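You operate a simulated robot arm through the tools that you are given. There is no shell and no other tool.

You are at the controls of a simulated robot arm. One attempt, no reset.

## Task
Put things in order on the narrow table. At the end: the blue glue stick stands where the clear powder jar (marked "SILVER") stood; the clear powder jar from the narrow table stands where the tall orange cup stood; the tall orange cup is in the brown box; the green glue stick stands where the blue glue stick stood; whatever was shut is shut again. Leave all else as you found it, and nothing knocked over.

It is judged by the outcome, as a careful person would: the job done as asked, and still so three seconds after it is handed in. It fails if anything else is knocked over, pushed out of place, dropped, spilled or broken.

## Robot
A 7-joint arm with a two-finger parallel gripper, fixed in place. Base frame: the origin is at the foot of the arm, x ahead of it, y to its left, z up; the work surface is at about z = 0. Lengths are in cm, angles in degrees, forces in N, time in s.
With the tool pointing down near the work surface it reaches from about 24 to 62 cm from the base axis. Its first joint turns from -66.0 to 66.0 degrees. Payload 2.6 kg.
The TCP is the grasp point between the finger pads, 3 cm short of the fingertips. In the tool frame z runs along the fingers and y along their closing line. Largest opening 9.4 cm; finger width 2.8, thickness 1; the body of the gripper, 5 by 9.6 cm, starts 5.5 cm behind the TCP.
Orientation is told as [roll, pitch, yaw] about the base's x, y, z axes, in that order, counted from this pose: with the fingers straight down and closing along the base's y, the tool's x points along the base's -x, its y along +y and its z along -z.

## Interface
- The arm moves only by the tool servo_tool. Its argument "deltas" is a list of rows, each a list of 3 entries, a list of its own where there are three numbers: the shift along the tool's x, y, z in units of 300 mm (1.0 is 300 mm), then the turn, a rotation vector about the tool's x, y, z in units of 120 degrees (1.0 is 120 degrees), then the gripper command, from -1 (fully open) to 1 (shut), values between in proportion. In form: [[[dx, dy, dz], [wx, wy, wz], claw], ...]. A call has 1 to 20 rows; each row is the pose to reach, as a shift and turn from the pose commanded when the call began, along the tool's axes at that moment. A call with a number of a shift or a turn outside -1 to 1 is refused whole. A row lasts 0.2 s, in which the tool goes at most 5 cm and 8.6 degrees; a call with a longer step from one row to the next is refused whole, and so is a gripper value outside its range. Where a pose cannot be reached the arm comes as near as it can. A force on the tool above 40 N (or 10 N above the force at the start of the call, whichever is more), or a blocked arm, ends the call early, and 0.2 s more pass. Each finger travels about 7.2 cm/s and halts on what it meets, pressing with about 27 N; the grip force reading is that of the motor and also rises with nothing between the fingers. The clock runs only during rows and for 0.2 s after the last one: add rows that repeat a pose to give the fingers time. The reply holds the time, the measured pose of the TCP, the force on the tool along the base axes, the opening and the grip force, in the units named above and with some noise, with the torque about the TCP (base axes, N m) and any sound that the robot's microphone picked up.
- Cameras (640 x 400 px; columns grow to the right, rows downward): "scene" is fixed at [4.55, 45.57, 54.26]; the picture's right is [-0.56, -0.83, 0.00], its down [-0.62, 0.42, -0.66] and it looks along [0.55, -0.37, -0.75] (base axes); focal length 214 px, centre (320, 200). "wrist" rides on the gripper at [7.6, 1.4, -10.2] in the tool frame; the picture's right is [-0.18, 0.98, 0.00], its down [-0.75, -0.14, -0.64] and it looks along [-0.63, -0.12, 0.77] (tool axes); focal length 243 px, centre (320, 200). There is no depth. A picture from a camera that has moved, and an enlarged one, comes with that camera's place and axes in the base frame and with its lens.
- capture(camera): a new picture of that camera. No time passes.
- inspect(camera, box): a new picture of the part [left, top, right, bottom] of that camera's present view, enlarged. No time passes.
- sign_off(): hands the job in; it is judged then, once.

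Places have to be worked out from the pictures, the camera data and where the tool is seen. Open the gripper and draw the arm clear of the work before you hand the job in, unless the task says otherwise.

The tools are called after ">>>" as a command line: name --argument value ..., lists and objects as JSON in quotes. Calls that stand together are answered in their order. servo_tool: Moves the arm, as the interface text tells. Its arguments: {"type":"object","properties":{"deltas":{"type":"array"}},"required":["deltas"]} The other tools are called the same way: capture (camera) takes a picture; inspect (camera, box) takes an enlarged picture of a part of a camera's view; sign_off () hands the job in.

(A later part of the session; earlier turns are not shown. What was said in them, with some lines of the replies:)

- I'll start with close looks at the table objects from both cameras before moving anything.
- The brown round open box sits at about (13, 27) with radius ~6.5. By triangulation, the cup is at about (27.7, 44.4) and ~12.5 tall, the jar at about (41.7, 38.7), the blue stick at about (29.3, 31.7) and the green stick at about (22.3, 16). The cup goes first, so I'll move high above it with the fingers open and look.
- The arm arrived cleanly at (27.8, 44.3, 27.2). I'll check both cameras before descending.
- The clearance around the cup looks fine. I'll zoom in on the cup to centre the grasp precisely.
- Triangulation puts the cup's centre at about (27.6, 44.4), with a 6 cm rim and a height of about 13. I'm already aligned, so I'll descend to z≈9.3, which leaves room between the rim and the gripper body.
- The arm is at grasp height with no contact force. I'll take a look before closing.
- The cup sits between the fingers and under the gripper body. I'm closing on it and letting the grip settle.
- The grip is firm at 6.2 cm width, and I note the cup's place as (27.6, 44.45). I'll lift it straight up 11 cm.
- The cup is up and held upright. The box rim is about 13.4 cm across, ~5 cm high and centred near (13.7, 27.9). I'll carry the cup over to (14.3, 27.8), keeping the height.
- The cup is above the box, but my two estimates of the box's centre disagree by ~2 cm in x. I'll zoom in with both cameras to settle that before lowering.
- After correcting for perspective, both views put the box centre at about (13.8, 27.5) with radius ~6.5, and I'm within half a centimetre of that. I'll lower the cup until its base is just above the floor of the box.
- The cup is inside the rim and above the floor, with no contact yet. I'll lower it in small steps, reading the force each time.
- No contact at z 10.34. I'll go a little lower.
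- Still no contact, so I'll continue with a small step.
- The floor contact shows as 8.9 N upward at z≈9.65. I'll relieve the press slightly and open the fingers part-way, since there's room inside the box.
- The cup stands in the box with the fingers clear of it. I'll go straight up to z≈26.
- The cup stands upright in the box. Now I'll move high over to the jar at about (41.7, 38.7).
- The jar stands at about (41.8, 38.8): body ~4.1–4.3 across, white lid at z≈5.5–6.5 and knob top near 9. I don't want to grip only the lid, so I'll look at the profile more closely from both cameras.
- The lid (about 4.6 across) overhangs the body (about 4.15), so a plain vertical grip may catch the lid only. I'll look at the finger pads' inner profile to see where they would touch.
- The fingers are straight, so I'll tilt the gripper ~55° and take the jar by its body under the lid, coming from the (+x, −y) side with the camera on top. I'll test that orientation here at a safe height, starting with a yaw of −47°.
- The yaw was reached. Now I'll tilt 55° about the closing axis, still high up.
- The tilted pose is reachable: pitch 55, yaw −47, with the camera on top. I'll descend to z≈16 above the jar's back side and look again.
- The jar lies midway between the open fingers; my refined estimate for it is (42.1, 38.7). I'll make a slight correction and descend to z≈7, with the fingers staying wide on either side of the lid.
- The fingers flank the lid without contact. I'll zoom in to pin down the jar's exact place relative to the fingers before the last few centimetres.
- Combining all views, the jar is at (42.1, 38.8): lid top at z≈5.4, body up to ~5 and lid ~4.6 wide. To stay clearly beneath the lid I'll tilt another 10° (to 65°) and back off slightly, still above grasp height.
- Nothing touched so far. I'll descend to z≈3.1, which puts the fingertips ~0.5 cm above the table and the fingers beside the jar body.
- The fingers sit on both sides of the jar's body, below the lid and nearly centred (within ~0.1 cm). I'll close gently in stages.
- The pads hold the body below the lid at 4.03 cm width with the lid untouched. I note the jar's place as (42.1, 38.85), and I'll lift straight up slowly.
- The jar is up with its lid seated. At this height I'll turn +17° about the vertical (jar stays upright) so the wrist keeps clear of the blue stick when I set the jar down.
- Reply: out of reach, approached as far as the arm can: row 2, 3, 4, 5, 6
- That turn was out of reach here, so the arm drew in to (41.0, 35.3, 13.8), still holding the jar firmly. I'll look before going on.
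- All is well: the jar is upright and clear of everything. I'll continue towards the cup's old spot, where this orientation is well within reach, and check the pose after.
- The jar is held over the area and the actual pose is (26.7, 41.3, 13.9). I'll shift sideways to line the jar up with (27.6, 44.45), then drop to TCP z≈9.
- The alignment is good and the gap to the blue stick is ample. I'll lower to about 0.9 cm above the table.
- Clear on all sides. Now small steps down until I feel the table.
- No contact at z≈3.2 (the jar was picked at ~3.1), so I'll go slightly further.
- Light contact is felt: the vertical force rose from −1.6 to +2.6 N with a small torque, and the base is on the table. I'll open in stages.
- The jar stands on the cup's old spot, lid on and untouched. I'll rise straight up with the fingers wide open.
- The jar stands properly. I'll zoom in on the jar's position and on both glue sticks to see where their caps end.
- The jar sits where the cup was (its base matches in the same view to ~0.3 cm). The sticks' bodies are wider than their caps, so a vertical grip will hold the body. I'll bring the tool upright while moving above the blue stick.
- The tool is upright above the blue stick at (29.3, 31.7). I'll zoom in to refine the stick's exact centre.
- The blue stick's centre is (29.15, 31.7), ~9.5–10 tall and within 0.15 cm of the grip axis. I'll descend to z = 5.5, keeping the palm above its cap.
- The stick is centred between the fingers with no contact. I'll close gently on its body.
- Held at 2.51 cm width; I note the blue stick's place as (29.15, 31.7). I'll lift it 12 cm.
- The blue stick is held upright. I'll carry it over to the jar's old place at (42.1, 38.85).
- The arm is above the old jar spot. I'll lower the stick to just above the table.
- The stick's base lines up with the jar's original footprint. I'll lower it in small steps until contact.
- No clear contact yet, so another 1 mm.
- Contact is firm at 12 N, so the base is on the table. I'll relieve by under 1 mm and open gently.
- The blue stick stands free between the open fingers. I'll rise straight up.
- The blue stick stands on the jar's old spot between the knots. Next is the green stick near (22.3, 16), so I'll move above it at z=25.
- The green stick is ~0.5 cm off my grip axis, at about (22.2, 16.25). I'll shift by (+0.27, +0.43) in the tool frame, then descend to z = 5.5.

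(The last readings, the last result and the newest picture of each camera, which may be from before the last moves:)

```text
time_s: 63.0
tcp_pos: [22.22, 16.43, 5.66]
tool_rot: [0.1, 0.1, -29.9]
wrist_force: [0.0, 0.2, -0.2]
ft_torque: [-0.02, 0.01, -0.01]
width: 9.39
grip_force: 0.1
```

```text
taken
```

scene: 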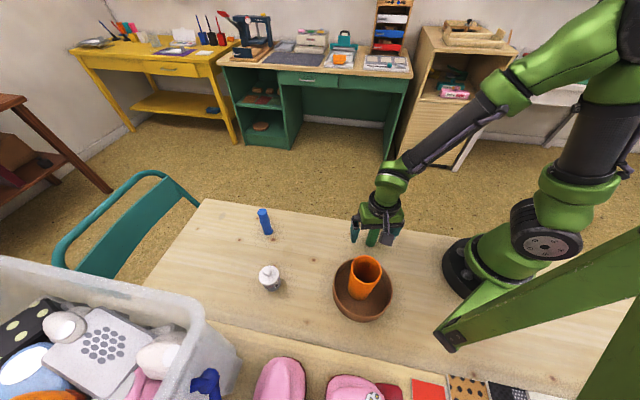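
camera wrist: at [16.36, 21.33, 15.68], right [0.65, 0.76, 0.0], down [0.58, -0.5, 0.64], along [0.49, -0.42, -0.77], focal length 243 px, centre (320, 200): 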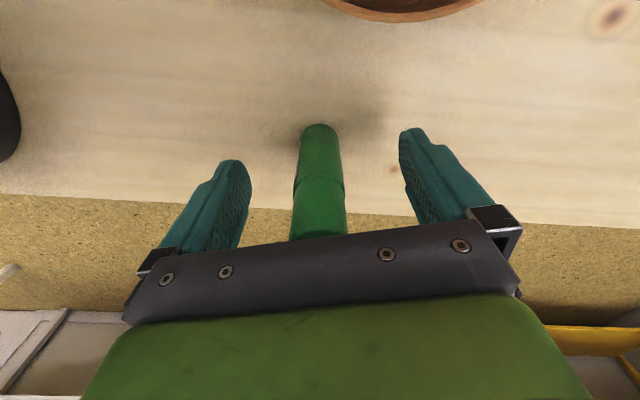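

The stick is centred and there's no contact. Closing gently.

>>> servo_tool --deltas '[[[0, 0, 0], [0, 0, 0], -0.5], [[0, 0, 0], [0, 0, 0], -0.1], [[0, 0, 0], [0, 0, 0], 0.2], [[0, 0, 0], [0, 0, 0], 0.35], [[0, 0, 0], [0, 0, 0], 0.45], [[0, 0, 0], [0, 0, 0], 0.6], [[0, 0, 0], [0, 0, 0], 0.8], [[0, 0, 0], [0, 0, 0], 0.8]]'

>>> capture --camera "wrist"

```text
time_s: 64.8
tcp_pos: [22.28, 16.48, 5.45]
tool_rot: [0.1, 0.0, -30.0]
wrist_force: [-0.1, 0.0, -0.1]
ft_torque: [0.0, -0.03, 0.0]
width: 2.51
grip_force: 27.1
```

```text
taken
camera wrist: at [16.36, 21.33, 15.7], right [0.65, 0.76, 0.0], down [0.58, -0.5, 0.64], along [0.49, -0.42, -0.77], focal length 243 px, centre (320, 200)
```

wrist: 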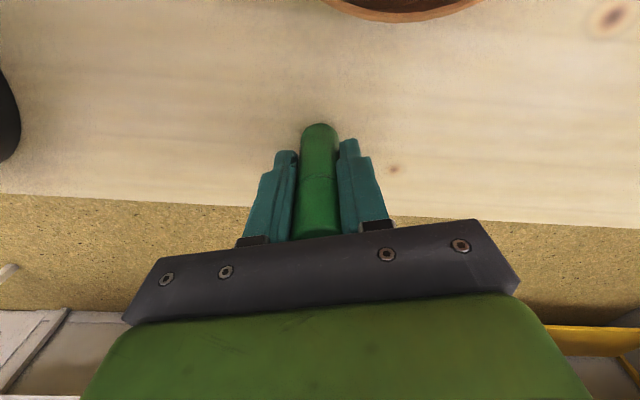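

Held at 2.51 cm width. Lifting 12 cm.

>>> servo_tool --deltas '[[[0, 0, -0.02], [0, 0, 0], 0.8], [[0, 0, -0.08], [0, 0, 0], 0.8], [[0, 0, -0.18], [0, 0, 0], 0.8], [[0, 0, -0.28], [0, 0, 0], 0.8], [[0, 0, -0.36], [0, 0, 0], 0.8], [[0, 0, -0.4], [0, 0, 0], 0.8], [[0, 0, -0.4], [0, 0, 0], 0.8]]'

>>> capture --camera "scene"

```text
time_s: 66.4
tcp_pos: [22.16, 16.45, 17.69]
tool_rot: [-0.1, 0.0, -30.0]
wrist_force: [0.1, 0.8, -0.7]
ft_torque: [0.01, -0.02, -0.01]
width: 2.49
grip_force: 27.7
```

```text
taken
```

scene: 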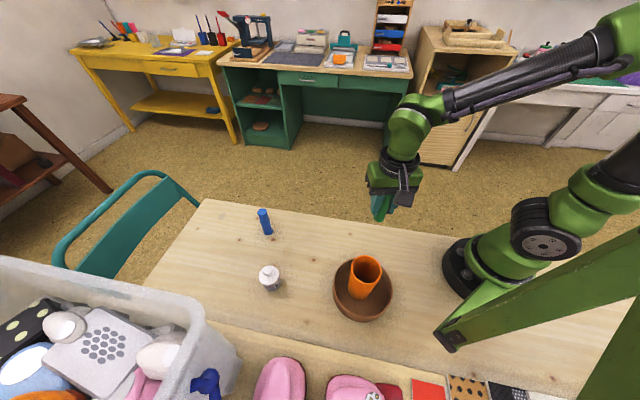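

The green stick is lifted cleanly. I'll carry it to the blue stick's old place at (29.1, 31.7).

>>> servo_tool --deltas '[[[0.005, 0.05, 0], [0, 0, 0], 0.8], [[0.0144, 0.145, 0], [0, 0, 0], 0.8], [[0.0249, 0.25, 0], [0, 0, 0], 0.8], [[0.0353, 0.355, 0], [0, 0, 0], 0.8], [[0.0448, 0.45, 0], [0, 0, 0], 0.8], [[0.0522, 0.525, 0], [0, 0, 0], 0.8], [[0.0551, 0.554, 0], [0, 0, 0], 0.8], [[0.0551, 0.554, 0], [0, 0, 0], 0.8]]'

>>> capture --camera "wrist"

>>> capture --camera "scene"

```text
time_s: 68.2
tcp_pos: [29.09, 31.65, 17.58]
tool_rot: [0.0, 0.0, -30.0]
wrist_force: [0.1, -0.5, 0.0]
ft_torque: [0.0, 0.0, 0.01]
width: 2.48
grip_force: 26.9
```

```text
taken
camera wrist: at [23.26, 36.54, 27.67], right [0.65, 0.76, 0.0], down [0.58, -0.5, 0.64], along [0.49, -0.42, -0.77], focal length 243 px, centre (320, 200)
```

wrist: 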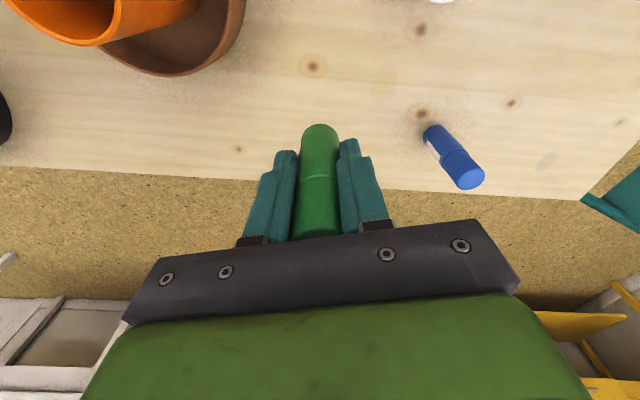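

```text
taken
```

scene: 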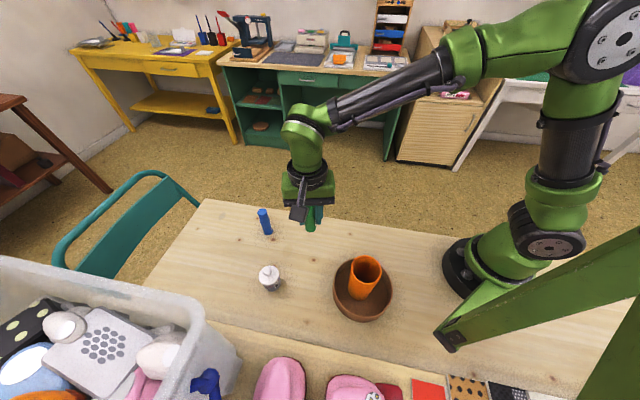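

Right above the spot, matching the earlier blue-stick view. Lowering to just above the table.

>>> servo_tool --deltas '[[[0, 0, 0.04], [0, 0, 0], 0.8], [[0, 0, 0.12], [0, 0, 0], 0.8], [[0, 0, 0.21], [0, 0, 0], 0.8], [[0, 0, 0.29], [0, 0, 0], 0.8], [[0, 0, 0.345], [0, 0, 0], 0.8], [[0, 0, 0.374], [0, 0, 0], 0.8], [[0, 0, 0.388], [0, 0, 0], 0.8], [[0, 0, 0.388], [0, 0, 0], 0.8]]'

```text
time_s: 70.0
tcp_pos: [29.05, 31.65, 5.91]
tool_rot: [0.1, 0.1, -30.1]
wrist_force: [0.3, 0.1, -0.7]
ft_torque: [-0.01, 0.01, 0.01]
width: 2.48
grip_force: 27.0
```

At z≈5.9 with no contact; continuing in small steps.

>>> servo_tool --deltas '[[[0, 0, 0.004], [0, 0, 0], 0.8], [[0, 0, 0.008], [0, 0, 0], 0.8], [[0, 0, 0.008], [0, 0, 0], 0.8]]'

```text
time_s: 70.8
tcp_pos: [28.99, 31.76, 5.72]
tool_rot: [0.0, 0.0, -30.0]
wrist_force: [-0.1, -0.4, -0.5]
ft_torque: [0.01, 0.01, -0.02]
width: 2.47
grip_force: 27.1
```

>>> servo_tool --deltas '[[[0, 0, 0.003], [0, 0, 0], 0.8], [[0, 0, 0.005], [0, 0, 0], 0.8], [[0, 0, 0.005], [0, 0, 0], 0.8]]'

```text
time_s: 71.6
tcp_pos: [29.08, 31.55, 5.55]
tool_rot: [0.0, 0.1, -30.0]
wrist_force: [-0.8, -0.3, 3.5]
ft_torque: [-0.05, 0.05, -0.01]
width: 2.52
grip_force: 27.1
```

Light contact is felt (3.5 N). I'll open gently here.

>>> servo_tool --deltas '[[[0, 0, 0], [0, 0, 0], 0.45], [[0, 0, 0], [0, 0, 0], 0.38], [[0, 0, 0], [0, 0, 0], 0.1], [[0, 0, 0], [0, 0, 0], -0.3], [[0, 0, 0], [0, 0, 0], -0.7], [[0, 0, 0], [0, 0, 0], -1], [[0, 0, 0], [0, 0, 0], -1]]'

>>> capture --camera "wrist"

>>> inspect --camera "scene" --box '[250, 170, 390, 290]'

```text
time_s: 73.2
tcp_pos: [29.12, 31.67, 5.47]
tool_rot: [0.0, 0.0, -30.1]
wrist_force: [-0.2, 0.4, 0.3]
ft_torque: [0.02, 0.01, 0.0]
width: 9.39
grip_force: 0.1
```

```text
taken
camera wrist: at [23.26, 36.55, 15.68], right [0.65, 0.76, 0.0], down [0.58, -0.5, 0.64], along [0.49, -0.42, -0.77], focal length 243 px, centre (320, 200)
```

wrist: 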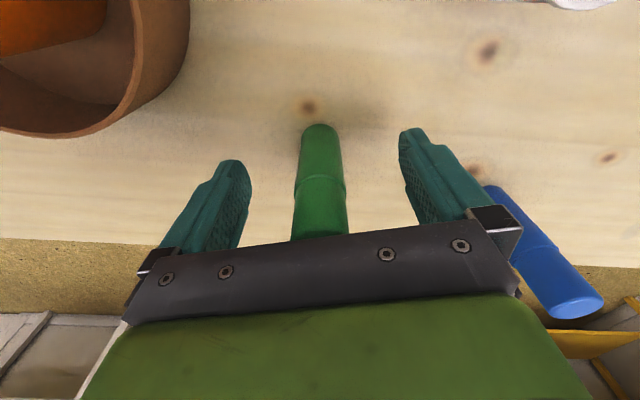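

```text
3.33 times, centred on (320, 230) of scene
camera zoom: at [4.55, 45.57, 54.26], right [-0.56, -0.83, 0.0], down [-0.62, 0.42, -0.66], along [0.55, -0.37, -0.75], focal length 715 px, centre (320, 100)
```

zoom: 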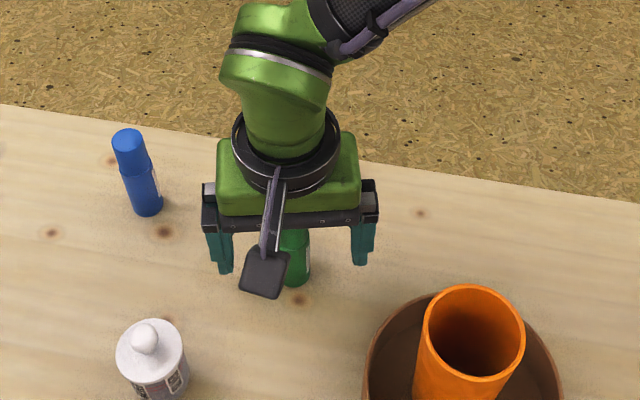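

The green stick stands free in the same spot the blue one held. I'll rise straight up and clear of the work.

>>> servo_tool --deltas '[[[0, 0, -0.04], [0, 0, 0], -1], [[0, 0, -0.12], [0, 0, 0], -1], [[0, 0, -0.22], [0, 0, 0], -1], [[0, 0, -0.33], [0, 0, 0], -1], [[0, 0, -0.45], [0, 0, 0], -1], [[0, 0, -0.57], [0, 0, 0], -1], [[0, 0, -0.69], [0, 0, 0], -1], [[0, 0, -0.8], [0, 0, 0], -1], [[0, 0, -0.9], [0, 0, 0], -1], [[0, 0, -0.95], [0, 0, 0], -1], [[0, 0, -0.95], [0, 0, 0], -1]]'

>>> inspect --camera "scene" --box '[220, 190, 420, 330]'

>>> capture --camera "scene"

>>> capture --camera "wrist"

```text
time_s: 75.6
tcp_pos: [29.01, 31.77, 34.18]
tool_rot: [-0.1, 0.0, -30.1]
wrist_force: [-0.3, 0.0, -0.2]
ft_torque: [-0.02, 0.02, 0.02]
width: 9.42
grip_force: 0.1
```

```text
2.86 times, centred on (320, 260) of scene
camera zoom: at [4.55, 45.57, 54.26], right [-0.56, -0.83, 0.0], down [-0.62, 0.42, -0.66], along [0.55, -0.37, -0.75], focal length 613 px, centre (320, 29)
```

zoom: 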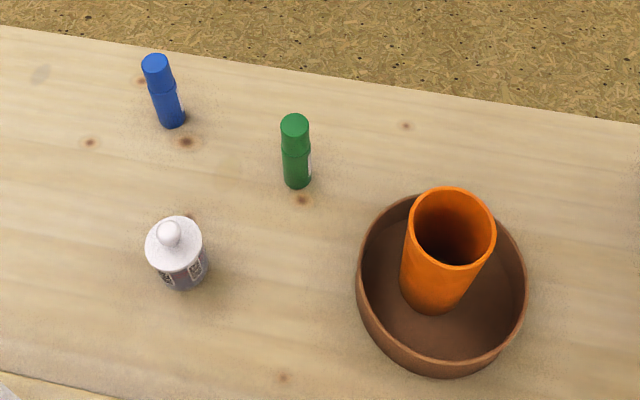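

```text
taken
```

scene: 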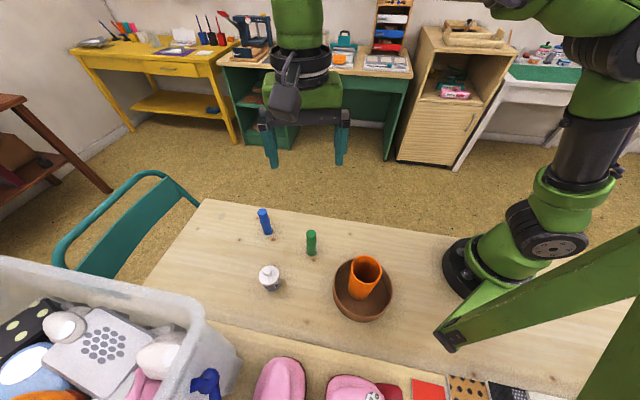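

```text
taken
camera wrist: at [23.23, 36.58, 44.23], right [0.65, 0.76, 0.0], down [0.58, -0.5, 0.64], along [0.49, -0.42, -0.77], focal length 243 px, centre (320, 200)
```

wrist: 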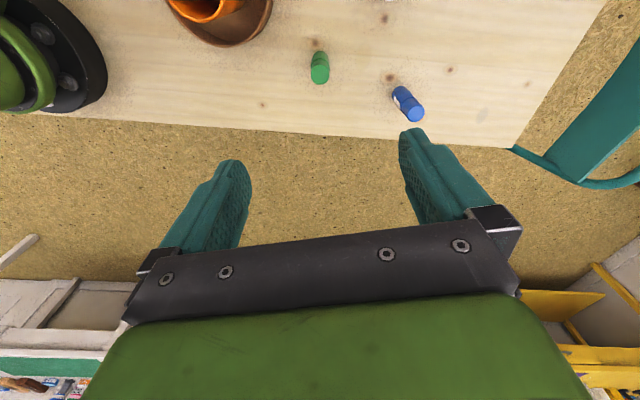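

Everything stands where it should and the box has not moved. I'll take one last close look at the jar's lid and the cup before handing in.

>>> inspect --camera "scene" --box '[250, 255, 290, 300]'

>>> inspect --camera "scene" --box '[320, 245, 400, 330]'

```text
8.89 times, centred on (270, 278) of scene
camera zoom: at [4.55, 45.57, 54.26], right [-0.56, -0.83, 0.0], down [-0.62, 0.42, -0.66], along [0.55, -0.37, -0.75], focal length 1906 px, centre (764, -489)
```

zoom: 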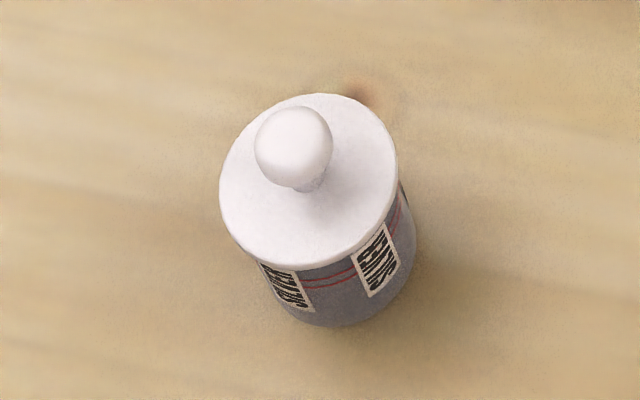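

```text
4.71 times, centred on (360, 288) of scene
camera zoom: at [4.55, 45.57, 54.26], right [-0.56, -0.83, 0.0], down [-0.62, 0.42, -0.66], along [0.55, -0.37, -0.75], focal length 1009 px, centre (132, -212)
```

zoom: 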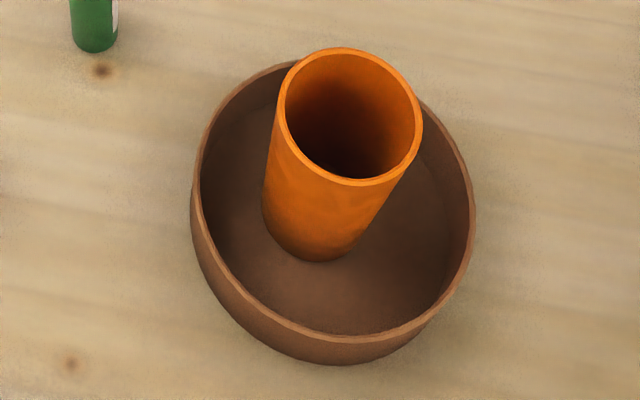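

The jar's lid is seated, the cup stands in the box, both sticks stand capped, and the arm is high and clear with the gripper open. I'm handing the job in.

>>> sign_off

```text
The job is handed in.
```

The narrow table is in order and the job is handed in; I don't have the judge's result. The last pictures before sign-off showed:

- **Tall orange cup:** standing upright inside the brown box. The box has not moved.
- **"SILVER" powder jar:** standing where the cup stood, within about 0.3 cm. I held it by the body below the lid, so the lid stayed on and nothing spilled.
- **Blue glue stick:** standing capped where the jar stood, within about 0.3 cm.
- **Green glue stick:** standing capped where the blue one stood.

Nothing else was touched or knocked over. The gripper was open and the arm raised clear of the table at sign-off.
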